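You operate a simulated robot arm through the tools that you are given. There is no shell and no other tool. Be economical: measure what you need, move in short steps, check, and stop when the job is done.

Carry out the task below with a simulated robot arm. There is one attempt and no reset: what you move stays moved.

Task
Take the yellow weight and put it on top of the white block.

Only the result counts: the job must be done as asked and must still hold three seconds after the hand-in. Knocking over, shifting, dropping, spilling or breaking anything else fails it.

Robot
A 6-joint arm with a two-finger parallel gripper, fixed in place. Base frame: the origin is at the foot of the arm, x ahead of it, y to its left, z up; the work surface is at about z = 0. Lengths are in mm, angles in degrees, forces in N, time in s.
With the tool pointing down near the work surface it reaches from about 180 to 460 mm from the base axis. Its first joint turns from -70.0 to 70.0 degrees. Payload 1.9 kg.
Tool frame: the origin (TCP) lies between the finger pads and is the grasp point; the fingertips stand 23 mm ahead of it; z points along the fingers, y is the line along which they close. Largest opening 94 mm; finger width 38, thickness 10; the body of the gripper, 54 by 96 mm, starts 39 mm behind the TCP.
Orientation is told as [roll, pitch, yaw] about the base's x, y, z axes, in that order, counted from this pose: with the fingers straight down and closing along the base's y, the tool's x points along the base's -x, its y along +y and its z along -z.

Tools
- The arm moves only by the tool play_rows. Its argument "motion" is a list of rows, each a list of 7 numbers: the shift along the base's x, y, z in cm, then the turn, a rotation vector about the base's x, y, z in degrees, then the opening, from 0 (shut) to 1 (fully open). In form: [[x, y, z, ax, ay, az, hand], ...]. A call has 1 to 8 rows; each row is the pose to reach, as a shift and turn from the pose commanded when the call began. A row lasts 0.2 s, in which the tool goes at most 50 mm and 8.6 degrees; a call with a longer step from one row to the next is refused whole, and so is a gripper value outside its range. Where a pose cannot be reached the arm comes as near as it can. A force on the tool above 40 N (or 10 N above the force at the start of the call, whichever is more), or a blocked arm, ends the call early, and 0.2 s more pass. The fingers move at their own pace (about 108 mm/s each) and stop on an object; they squeeze with about 31 N. The grip force told is the motor's: it shows also when the fingers shut on nothing. Time passes only in rows, and 0.2 s behind the last, so rows that repeat a pose let the fingers close. The reply holds the time, the measured pose of the TCP, the force on the tool along the base axes, the opening and the grip force, in the units named above and with some noise, and new pictures: "views" is both (left out), scene, wrist or none.
- Cameras (640 x 400 px; columns grow to the right, rows downward): "scene" is fixed at [57.1, 309.4, 453.3]; the picture's right is [-0.79, -0.61, 0.00], its down [-0.24, 0.31, -0.92] and it looks along [0.56, -0.73, -0.39] (base axes); focal length 306 px, centre (320, 200). "wrist" rides on the gripper at [-39, 0, -44] in the tool frame; the picture's right is [0.00, -1.00, 0.00], its down [0.97, 0.00, -0.24] and it looks along [0.24, 0.00, 0.97] (tool axes); focal length 218 px, centre (320, 200).
- probe_pixels(camera, pixels): for up to 12 pixels [column, row] of the newest picture of that camera ("zoom" is the newest enlarged one), the place [x, y, z] in the base frame of the surface seen there, good to about 2 mm, but the place of the scene camera against the robot may be out by one fixed shift of up to 12 mm in any direction. The clock stands still meanwhile.
- enlarge(camera, box): a new picture of the part [left, top, right, bottom] of that camera's present view, enlarged. The clock stands still meanwhile.
- finish_job(): hands the job in; it is judged then, once.

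Go step by step. Measure first, check grasps and placings, and put right what went wrong. The budget is 60 turns and 170 pictures, counting those below and the enlarged ones. Unless the task says otherwise, let go and move clear before handing in, and close with one line.

The tools are called after "Request:" as name(argument=value, ...) on one line, values as JSON. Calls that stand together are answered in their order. play_rows: Moves the arm, as the interface text tells. Its arguments: {"type":"object","properties":{"motion":{"type":"array"},"views":{"type":"string","enum":["both","scene","wrist","none"]}},"required":["motion"]} The other tools are called the same way: probe_pixels (camera, pixels) gives the place of the surface under pixels of a picture; enlarge (camera, box) takes an enlarged picture of a part of a camera's view; finish_job () hands the job in.

At the start:

```text
time_s: 0.0
tool_pos: [249.5, -70.6, 284.0]
orientation: [0.0, 0.0, 0.0]
force: [-0.3, -0.3, 1.0]
opening: 94.0
grip_force: 0.0
```

scene: 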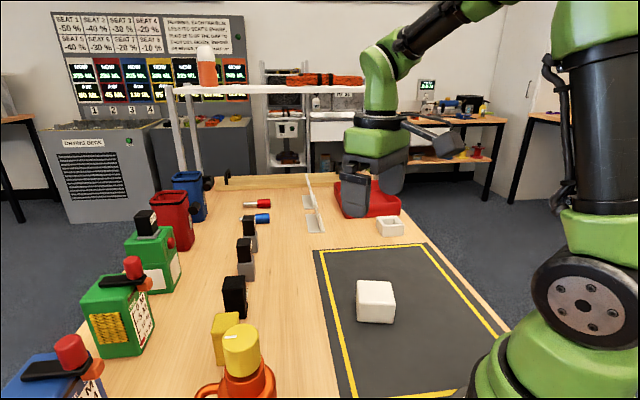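
wrist: 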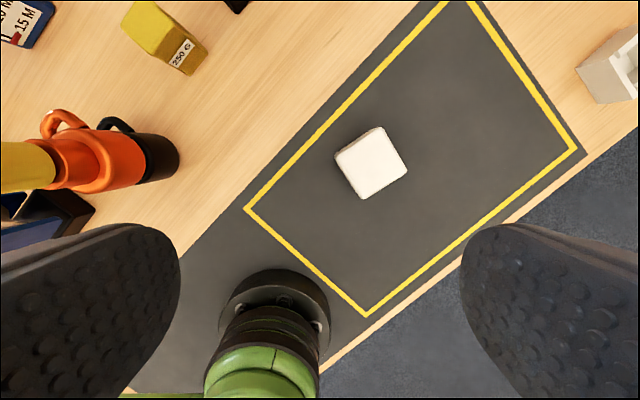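

The yellow weight ("250 G") is at scene (225,338) and wrist (165,40), partly hidden behind the orange bottle. The white block is at scene (375,300) and wrist (370,162). I'll enlarge and probe both.

Request:
enlarge(camera="scene", box=[160, 240, 320, 400])

Request:
enlarge(camera="wrist", box=[0, 0, 320, 200])

Request:
probe_pixels(camera="wrist", pixels=[[337, 154], [380, 128], [405, 170], [364, 197], [370, 162], [145, 20], [160, 10], [185, 52], [170, 60], [206, 45], [172, 155], [130, 160]])

Request:
probe_pixels(camera="scene", pixels=[[375, 290], [360, 283], [390, 283], [393, 301], [357, 301], [225, 320], [217, 332], [233, 313], [218, 350], [240, 340], [375, 315], [235, 282]])

```text
2.50 times, centred on (240, 320) of scene
```

zoom: 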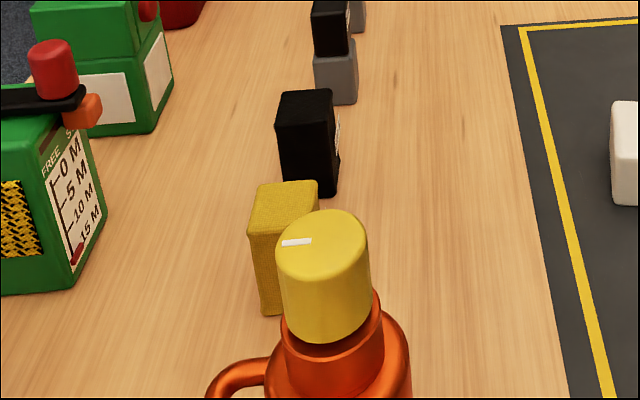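

```text
2.00 times, centred on (160, 100) of wrist
```

zoom: 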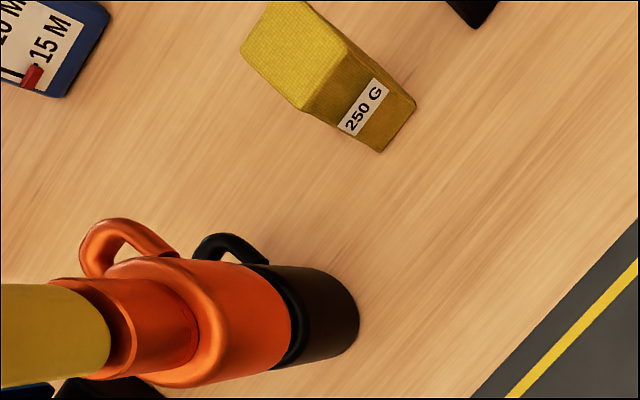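

```text
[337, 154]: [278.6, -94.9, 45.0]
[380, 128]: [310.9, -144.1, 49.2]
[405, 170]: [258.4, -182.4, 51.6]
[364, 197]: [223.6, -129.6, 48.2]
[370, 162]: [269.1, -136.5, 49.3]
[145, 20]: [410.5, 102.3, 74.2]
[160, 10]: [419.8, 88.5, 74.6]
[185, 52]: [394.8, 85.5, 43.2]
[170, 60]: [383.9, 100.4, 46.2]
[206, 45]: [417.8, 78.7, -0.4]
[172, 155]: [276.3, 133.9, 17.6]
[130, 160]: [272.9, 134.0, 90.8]
```

```text
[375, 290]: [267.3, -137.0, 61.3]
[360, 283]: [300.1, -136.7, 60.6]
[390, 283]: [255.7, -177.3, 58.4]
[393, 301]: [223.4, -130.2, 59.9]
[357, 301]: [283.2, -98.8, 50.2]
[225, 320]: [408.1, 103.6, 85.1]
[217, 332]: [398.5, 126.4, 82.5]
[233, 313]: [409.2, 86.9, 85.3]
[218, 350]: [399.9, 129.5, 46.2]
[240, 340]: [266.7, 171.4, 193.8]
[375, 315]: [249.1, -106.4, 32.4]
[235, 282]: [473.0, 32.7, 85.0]
```

The block's top is at z≈49, centred near (268,-138). The weight's top is at z≈74, near (408,100), and the tall bottle stands at about (275,134). I'll stay high and move so the wrist camera sees the weight from closer.

Request:
play_rows(motion=[[2, 3.4, 0, 0, 0, 0, 1], [4.5, 6.8, 0, 0, 0, 0, 1], [7, 10, 0, 0, 0, 0, 1], [9.5, 13, 0, 0, 0, 0, 1], [12, 16, 0, 0, 0, 0, 1], [12, 16, 0, 0, 0, 0, 1]])

```text
time_s: 1.4
tool_pos: [367.8, 87.9, 284.9]
orientation: [0.1, 0.0, -0.1]
force: [-0.2, 0.2, 0.0]
opening: 94.3
grip_force: 0.0
```

scene: 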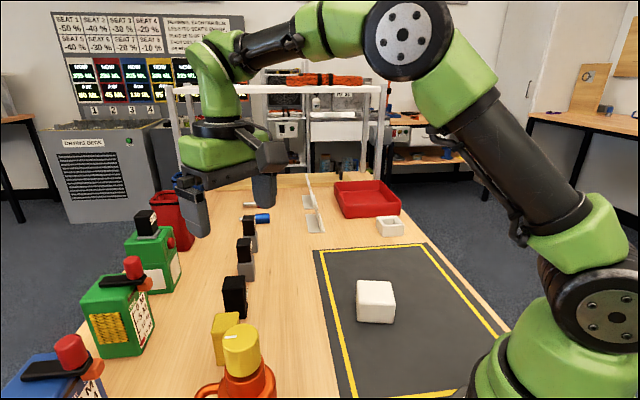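
wrist: 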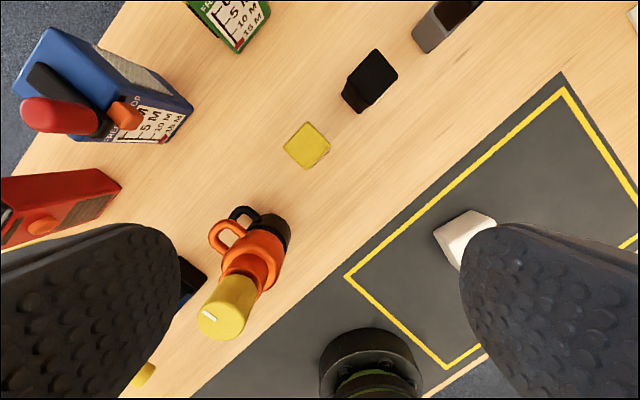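

The wrist view now looks straight down on the weight at (306,145). I'll enlarge it and measure its corners.

Request:
enlarge(camera="wrist", box=[266, 120, 346, 170])

Request:
probe_pixels(camera="wrist", pixels=[[306, 145], [306, 125], [327, 145], [306, 165], [287, 146], [398, 75], [360, 75], [345, 95], [247, 275], [240, 290], [270, 250], [325, 154]])

```text
8.00 times, centred on (306, 145) of wrist
```

zoom: 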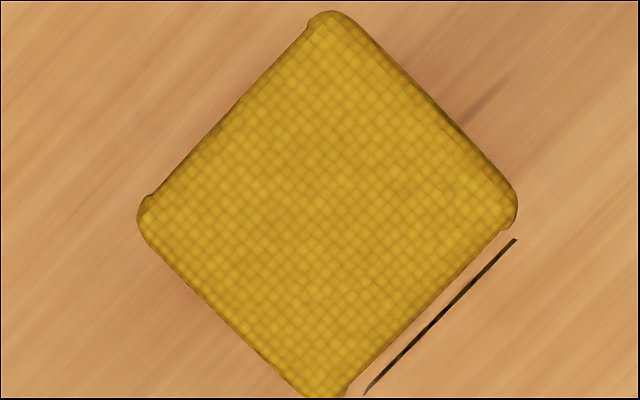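

```text
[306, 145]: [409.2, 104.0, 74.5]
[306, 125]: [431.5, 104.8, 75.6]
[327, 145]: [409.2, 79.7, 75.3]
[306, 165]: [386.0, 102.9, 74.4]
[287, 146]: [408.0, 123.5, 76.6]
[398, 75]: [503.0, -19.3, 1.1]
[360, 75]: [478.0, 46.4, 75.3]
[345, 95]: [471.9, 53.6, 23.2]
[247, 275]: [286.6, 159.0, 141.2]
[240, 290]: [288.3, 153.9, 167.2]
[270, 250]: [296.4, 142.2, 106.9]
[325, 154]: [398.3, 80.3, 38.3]
```

The weight is a roughly 34 mm square turned 45°, centred at (408.5,102.5), with its top at z≈74.5. The black weight at (475,50) lies along (1,-1), so I'll close along (1,1) with yaw -45. I'll turn above the weight first while staying high.

Request:
play_rows(motion=[[0.7, 0.2, 0, 0, 0, -7.5, 1], [1.4, 0.5, 0, 0, 0, -15, 1], [2.1, 0.8, 0, 0, 0, -22.5, 1], [2.8, 1.0, 0, 0, 0, -30, 1], [3.4, 1.2, 0, 0, 0, -37.5, 1], [3.9, 1.3, 0, 0, 0, -45, 1], [3.9, 1.3, -4, 0, 0, -45, 1], [3.9, 1.3, -8, 0, 0, -45, 1]])

```text
time_s: 3.2
tool_pos: [408.4, 100.7, 203.8]
orientation: [0.0, 0.0, -45.1]
force: [0.1, -0.2, 0.5]
opening: 94.3
grip_force: 0.0
```

scene: 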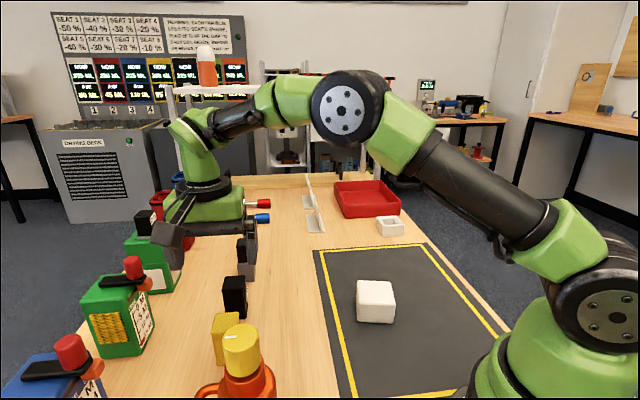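
wrist: 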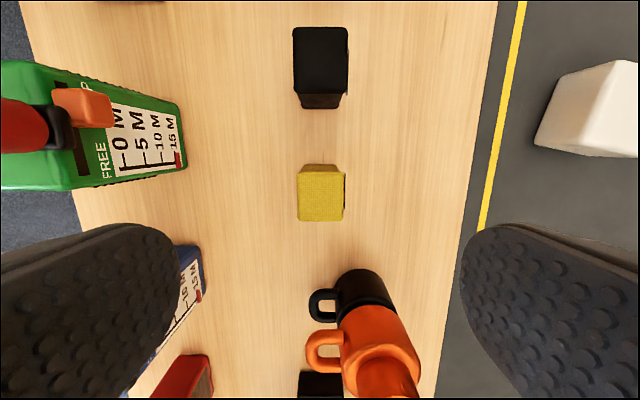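

The fingers are lined up with the weight, whose centre is at wrist (321,193). The arm is well clear of the bottle. I'll check the centre again before going down.

Request:
probe_pixels(camera="wrist", pixels=[[321, 195], [301, 195], [341, 195], [321, 175], [321, 219], [345, 190], [620, 100], [600, 75]])

Request:
enlarge(camera="wrist", box=[272, 160, 368, 230])

```text
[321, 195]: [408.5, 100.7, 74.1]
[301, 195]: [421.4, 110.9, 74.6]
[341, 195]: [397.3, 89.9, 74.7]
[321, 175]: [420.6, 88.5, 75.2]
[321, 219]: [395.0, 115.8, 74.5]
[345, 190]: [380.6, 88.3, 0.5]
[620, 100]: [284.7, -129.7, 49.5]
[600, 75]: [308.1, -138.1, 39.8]
```

```text
5.71 times, centred on (320, 195) of wrist
```

zoom: 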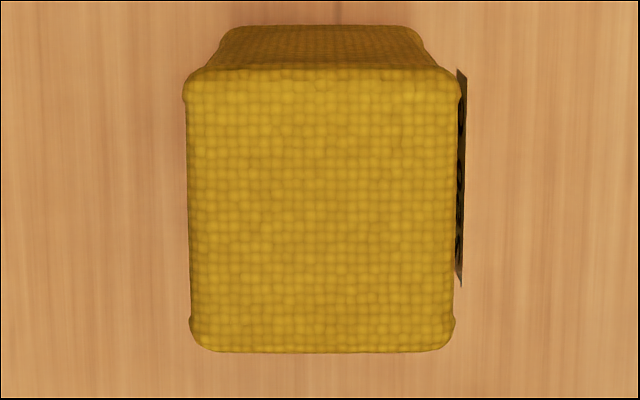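

The centre is (408.5,101.5), so the tool is well placed. I'll descend to z≈50 with the fingers open.

Request:
play_rows(motion=[[0, 0, -4, 0, 0, 0, 1], [0, 0, -8, 0, 0, 0, 1], [0, 0, -11.5, 0, 0, 0, 1], [0, 0, -13.5, 0, 0, 0, 1], [0, 0, -15.4, 0, 0, 0, 1], [0, 0, -15.4, 0, 0, 0, 1]])

```text
time_s: 4.6
tool_pos: [408.5, 101.6, 51.4]
orientation: [0.0, 0.0, -44.9]
force: [0.1, 0.4, -0.1]
opening: 94.1
grip_force: 0.1
```

scene: 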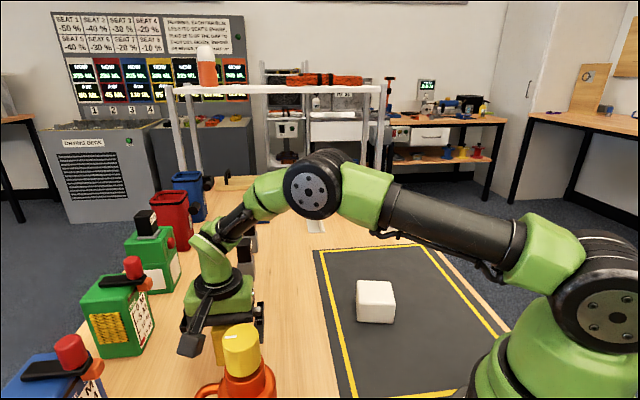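
wrist: 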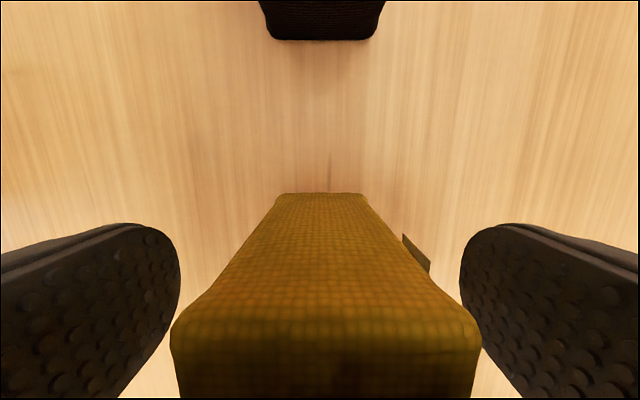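

The weight stands midway between the open pads in the wrist view, and nothing else is touched. I'll close the fingers.

Request:
play_rows(motion=[[0, 0, 0, 0, 0, 0, 0.6], [0, 0, 0, 0, 0, 0, 0.3], [0, 0, 0, 0, 0, 0, 0.1], [0, 0, 0, 0, 0, 0, 0.1]], views="wrist")

```text
time_s: 5.6
tool_pos: [408.4, 101.7, 51.0]
orientation: [0.0, 0.0, -45.0]
force: [0.0, -0.4, 0.8]
opening: 39.6
grip_force: 31.0
```

wrist: 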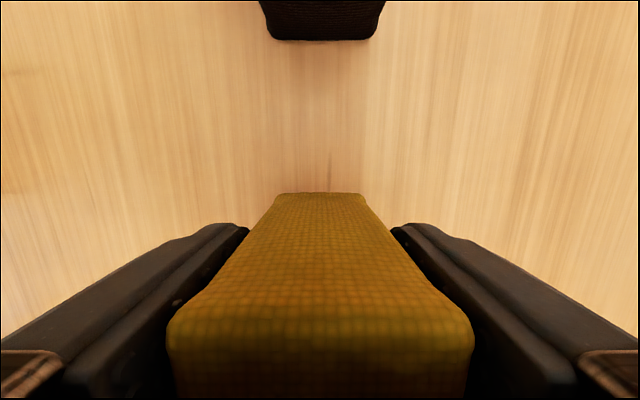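

The pads have closed on the weight, with opening 39.6 mm and grip force 31 N. I'll lift straight up.

Request:
play_rows(motion=[[0, 0, 1, 0, 0, 0, 0.1], [0, 0, 3, 0, 0, 0, 0.1], [0, 0, 6, 0, 0, 0, 0.1], [0, 0, 9, 0, 0, 0, 0.1], [0, 0, 12, 0, 0, 0, 0.1], [0, 0, 15, 0, 0, 0, 0.1], [0, 0, 15, 0, 0, 0, 0.1]])

```text
time_s: 7.2
tool_pos: [407.3, 99.8, 201.0]
orientation: [0.0, 0.0, -45.2]
force: [0.1, 0.1, -3.3]
opening: 39.8
grip_force: 31.0
```

scene: 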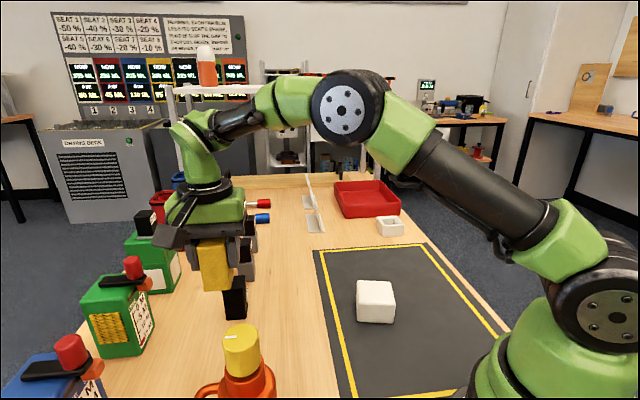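
wrist: 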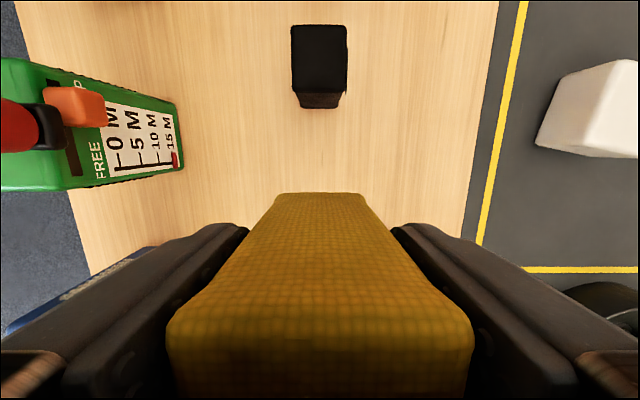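

The weight is held, and the force z of -3.3 N matches its load. I'll carry it level to above the block centre at about (268,-138).

Request:
play_rows(motion=[[-1, -1.7, 0, 0, 0, 0, 0.1], [-3, -5.1, 0, 0, 0, 0, 0.1], [-5.2, -8.9, 0, 0, 0, 0, 0.1], [-7.4, -12.7, 0, 0, 0, 0, 0.1], [-9.6, -16.5, 0, 0, 0, 0, 0.1], [-11.8, -20.3, 0, 0, 0, 0, 0.1], [-13.2, -22.7, 0, 0, 0, 0, 0.1], [-14, -23.95, 0, 0, 0, 0, 0.1]])

```text
time_s: 9.0
tool_pos: [269.1, -138.7, 198.3]
orientation: [0.0, -0.1, -44.9]
force: [0.7, -0.5, -2.8]
opening: 39.8
grip_force: 30.9
```

scene: 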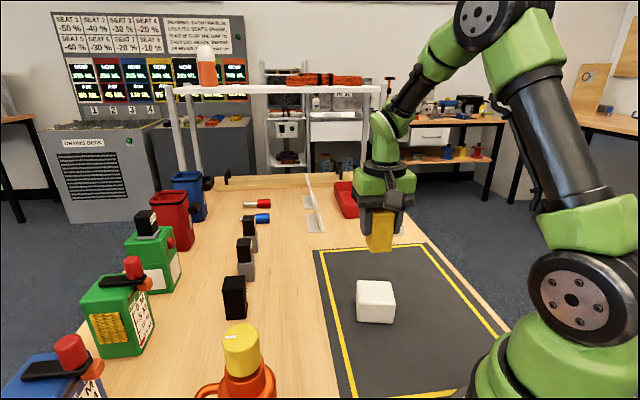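
wrist: 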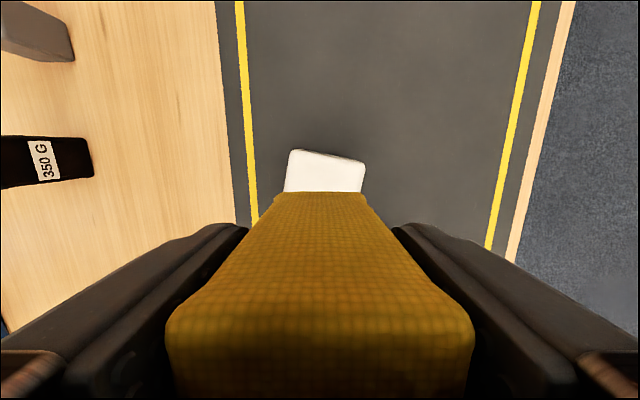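

The weight hangs above the block. I'll check the block's visible edges in the wrist view, and both objects in the scene view for a relative comparison.

Request:
probe_pixels(camera="wrist", pixels=[[293, 153], [362, 162], [326, 170], [340, 185], [290, 185], [320, 300]])

Request:
probe_pixels(camera="scene", pixels=[[375, 291], [359, 301], [393, 302], [390, 282], [361, 282], [380, 228], [369, 228], [390, 228], [369, 246], [388, 249]])

Request:
enlarge(camera="scene", box=[320, 190, 430, 340])

```text
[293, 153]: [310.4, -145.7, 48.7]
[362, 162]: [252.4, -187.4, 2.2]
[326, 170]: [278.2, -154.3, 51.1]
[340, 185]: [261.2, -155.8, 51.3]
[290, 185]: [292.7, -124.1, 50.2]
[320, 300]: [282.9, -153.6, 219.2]
```

```text
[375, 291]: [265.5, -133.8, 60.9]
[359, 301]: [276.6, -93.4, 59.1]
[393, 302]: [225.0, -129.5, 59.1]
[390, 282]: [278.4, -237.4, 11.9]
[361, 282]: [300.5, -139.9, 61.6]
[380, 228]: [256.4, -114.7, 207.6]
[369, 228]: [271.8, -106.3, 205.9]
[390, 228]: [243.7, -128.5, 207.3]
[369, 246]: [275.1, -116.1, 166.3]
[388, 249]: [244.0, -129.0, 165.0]
```

```text
2.67 times, centred on (375, 265) of scene
```

zoom: 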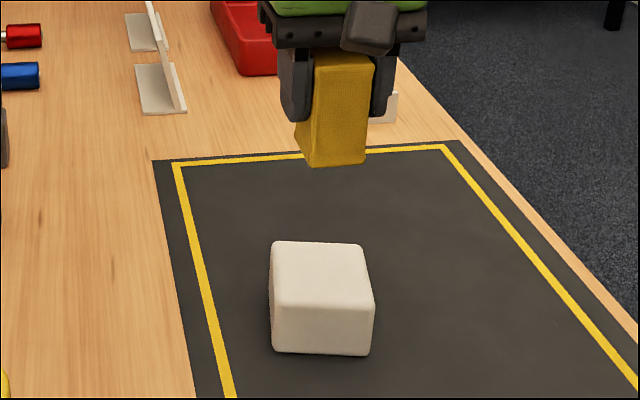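

The weight is centred over the block to within a few mm, and the block top is at z≈50. I was commanded to z=50 when the weight stood on the table, so contact should come near z=100. I'll descend to just above that.

Request:
play_rows(motion=[[0, 0, -2.5, 0, 0, 0, 0.1], [0, 0, -5, 0, 0, 0, 0.1], [0, 0, -7, 0, 0, 0, 0.1], [0, 0, -8.5, 0, 0, 0, 0.1], [0, 0, -9.4, 0, 0, 0, 0.1], [0, 0, -9.4, 0, 0, 0, 0.1]])

Request:
enlarge(camera="scene", box=[320, 230, 430, 340])

```text
time_s: 10.4
tool_pos: [267.6, -139.2, 105.2]
orientation: [0.0, -0.1, -45.0]
force: [0.3, 0.0, -2.9]
opening: 40.0
grip_force: 31.1
```

scene: 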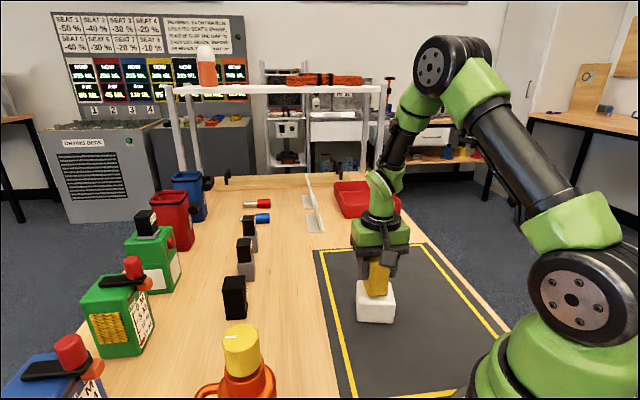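
wrist: 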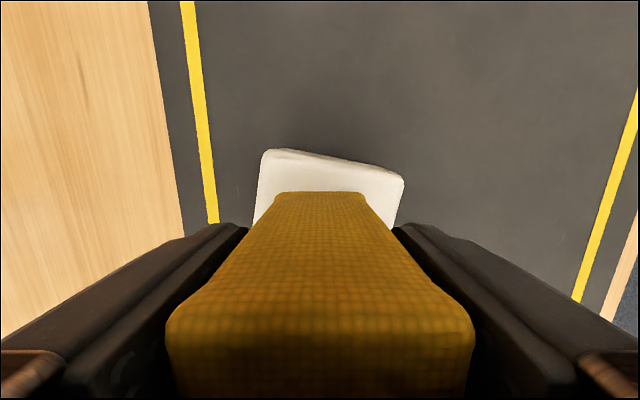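

```text
3.64 times, centred on (375, 285) of scene
```

zoom: 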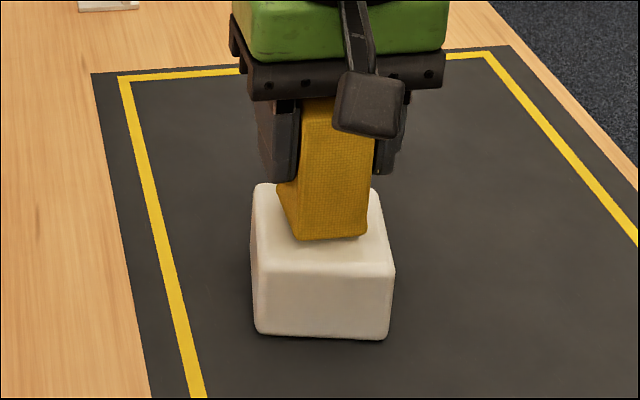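

The weight sits central over the block with a few mm of gap. I'll lower it in about 1 mm steps and watch the force.

Request:
play_rows(motion=[[0, 0, -0.1, 0, 0, 0, 0.1], [0, 0, -0.2, 0, 0, 0, 0.1], [0, 0, -0.3, 0, 0, 0, 0.1], [0, 0, -0.4, 0, 0, 0, 0.1], [0, 0, -0.4, 0, 0, 0, 0.1]], views="none")

```text
time_s: 11.6
tool_pos: [268.4, -138.6, 101.8]
orientation: [-0.1, 0.0, -45.1]
force: [0.1, -0.1, -1.7]
opening: 39.7
grip_force: 30.9
```

The force is still about -2 N, so the weight is not yet fully resting on the block. I'll go on in 0.5 mm steps.

Request:
play_rows(motion=[[0, 0, -0.05, 0, 0, 0, 0.1], [0, 0, -0.1, 0, 0, 0, 0.1], [0, 0, -0.1, 0, 0, 0, 0.1]], views="none")

Request:
enlarge(camera="scene", box=[340, 270, 410, 330])

```text
time_s: 12.4
tool_pos: [267.6, -137.9, 100.9]
orientation: [0.0, -0.1, -45.1]
force: [-1.6, 3.0, 13.4]
opening: 39.6
grip_force: 31.7
```

```text
6.67 times, centred on (375, 300) of scene
```

zoom: 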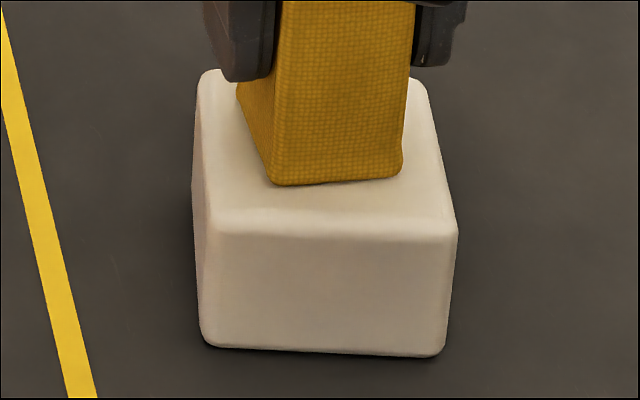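

The force has jumped to +13 N, so the weight is on the block. I'll ease up 0.5 mm to relieve the press, then open.

Request:
play_rows(motion=[[0, 0, 0.05, 0, 0, 0, 0.1], [0, 0, 0.05, 0, 0, 0, 0.45], [0, 0, 0.05, 0, 0, 0, 0.6], [0, 0, 0.05, 0, 0, 0, 0.9], [0, 0, 0.05, 0, 0, 0, 0.9]])

```text
time_s: 13.6
tool_pos: [268.4, -138.3, 101.5]
orientation: [0.0, 0.0, -45.0]
force: [0.5, -0.4, -0.4]
opening: 84.9
grip_force: 0.0
```

scene: 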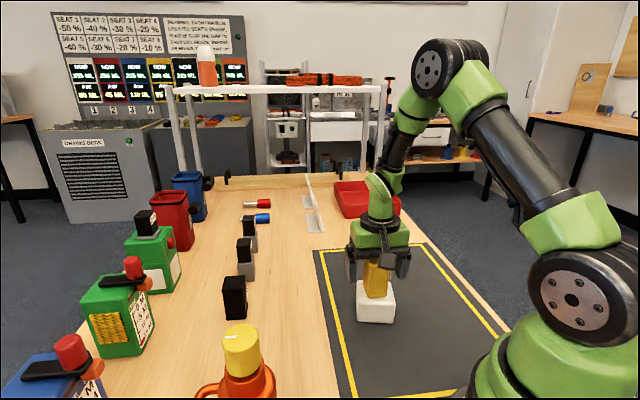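
wrist: 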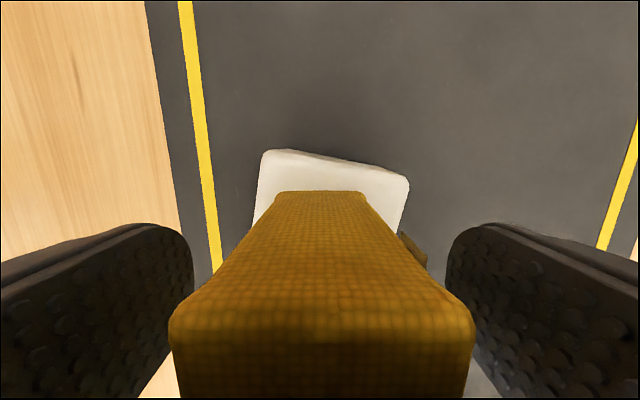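

The fingers are open and the weight stands upright on the block at scene (376,280). I'll rise straight up, clear of it.

Request:
play_rows(motion=[[0, 0, 1.5, 0, 0, 0, 0.9], [0, 0, 4, 0, 0, 0, 0.9], [0, 0, 7, 0, 0, 0, 0.9], [0, 0, 10, 0, 0, 0, 0.9], [0, 0, 13, 0, 0, 0, 0.9], [0, 0, 13, 0, 0, 0, 0.9]])

Request:
enlarge(camera="scene", box=[320, 220, 430, 330])

```text
time_s: 15.0
tool_pos: [267.7, -138.4, 231.4]
orientation: [0.0, 0.0, -45.0]
force: [-1.1, -0.2, -0.6]
opening: 84.6
grip_force: 0.1
```

scene: 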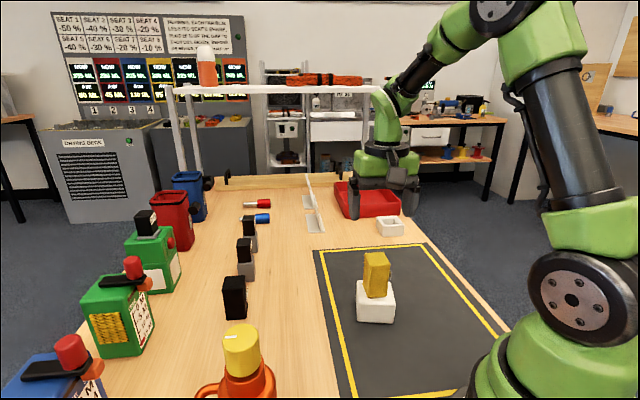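
wrist: 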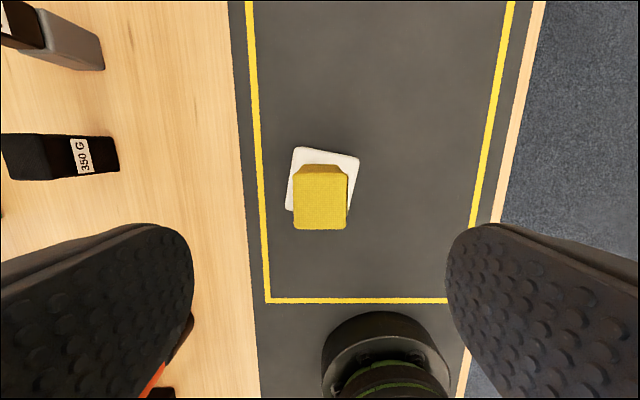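

```text
3.64 times, centred on (375, 275) of scene
```

zoom: 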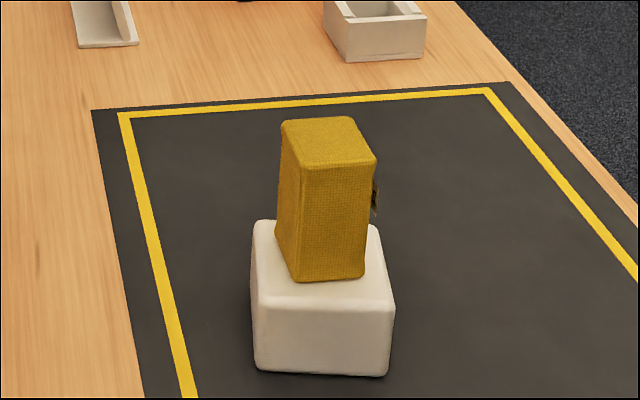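

The weight stands upright and central on the white block, the gripper is clear, and everything else is where it was. I'll hand in.

Request:
finish_job()

```text
The job is handed in.
```

The yellow weight is standing upright on top of the white block, nothing else looked moved in the last pictures, and the job has been handed in.
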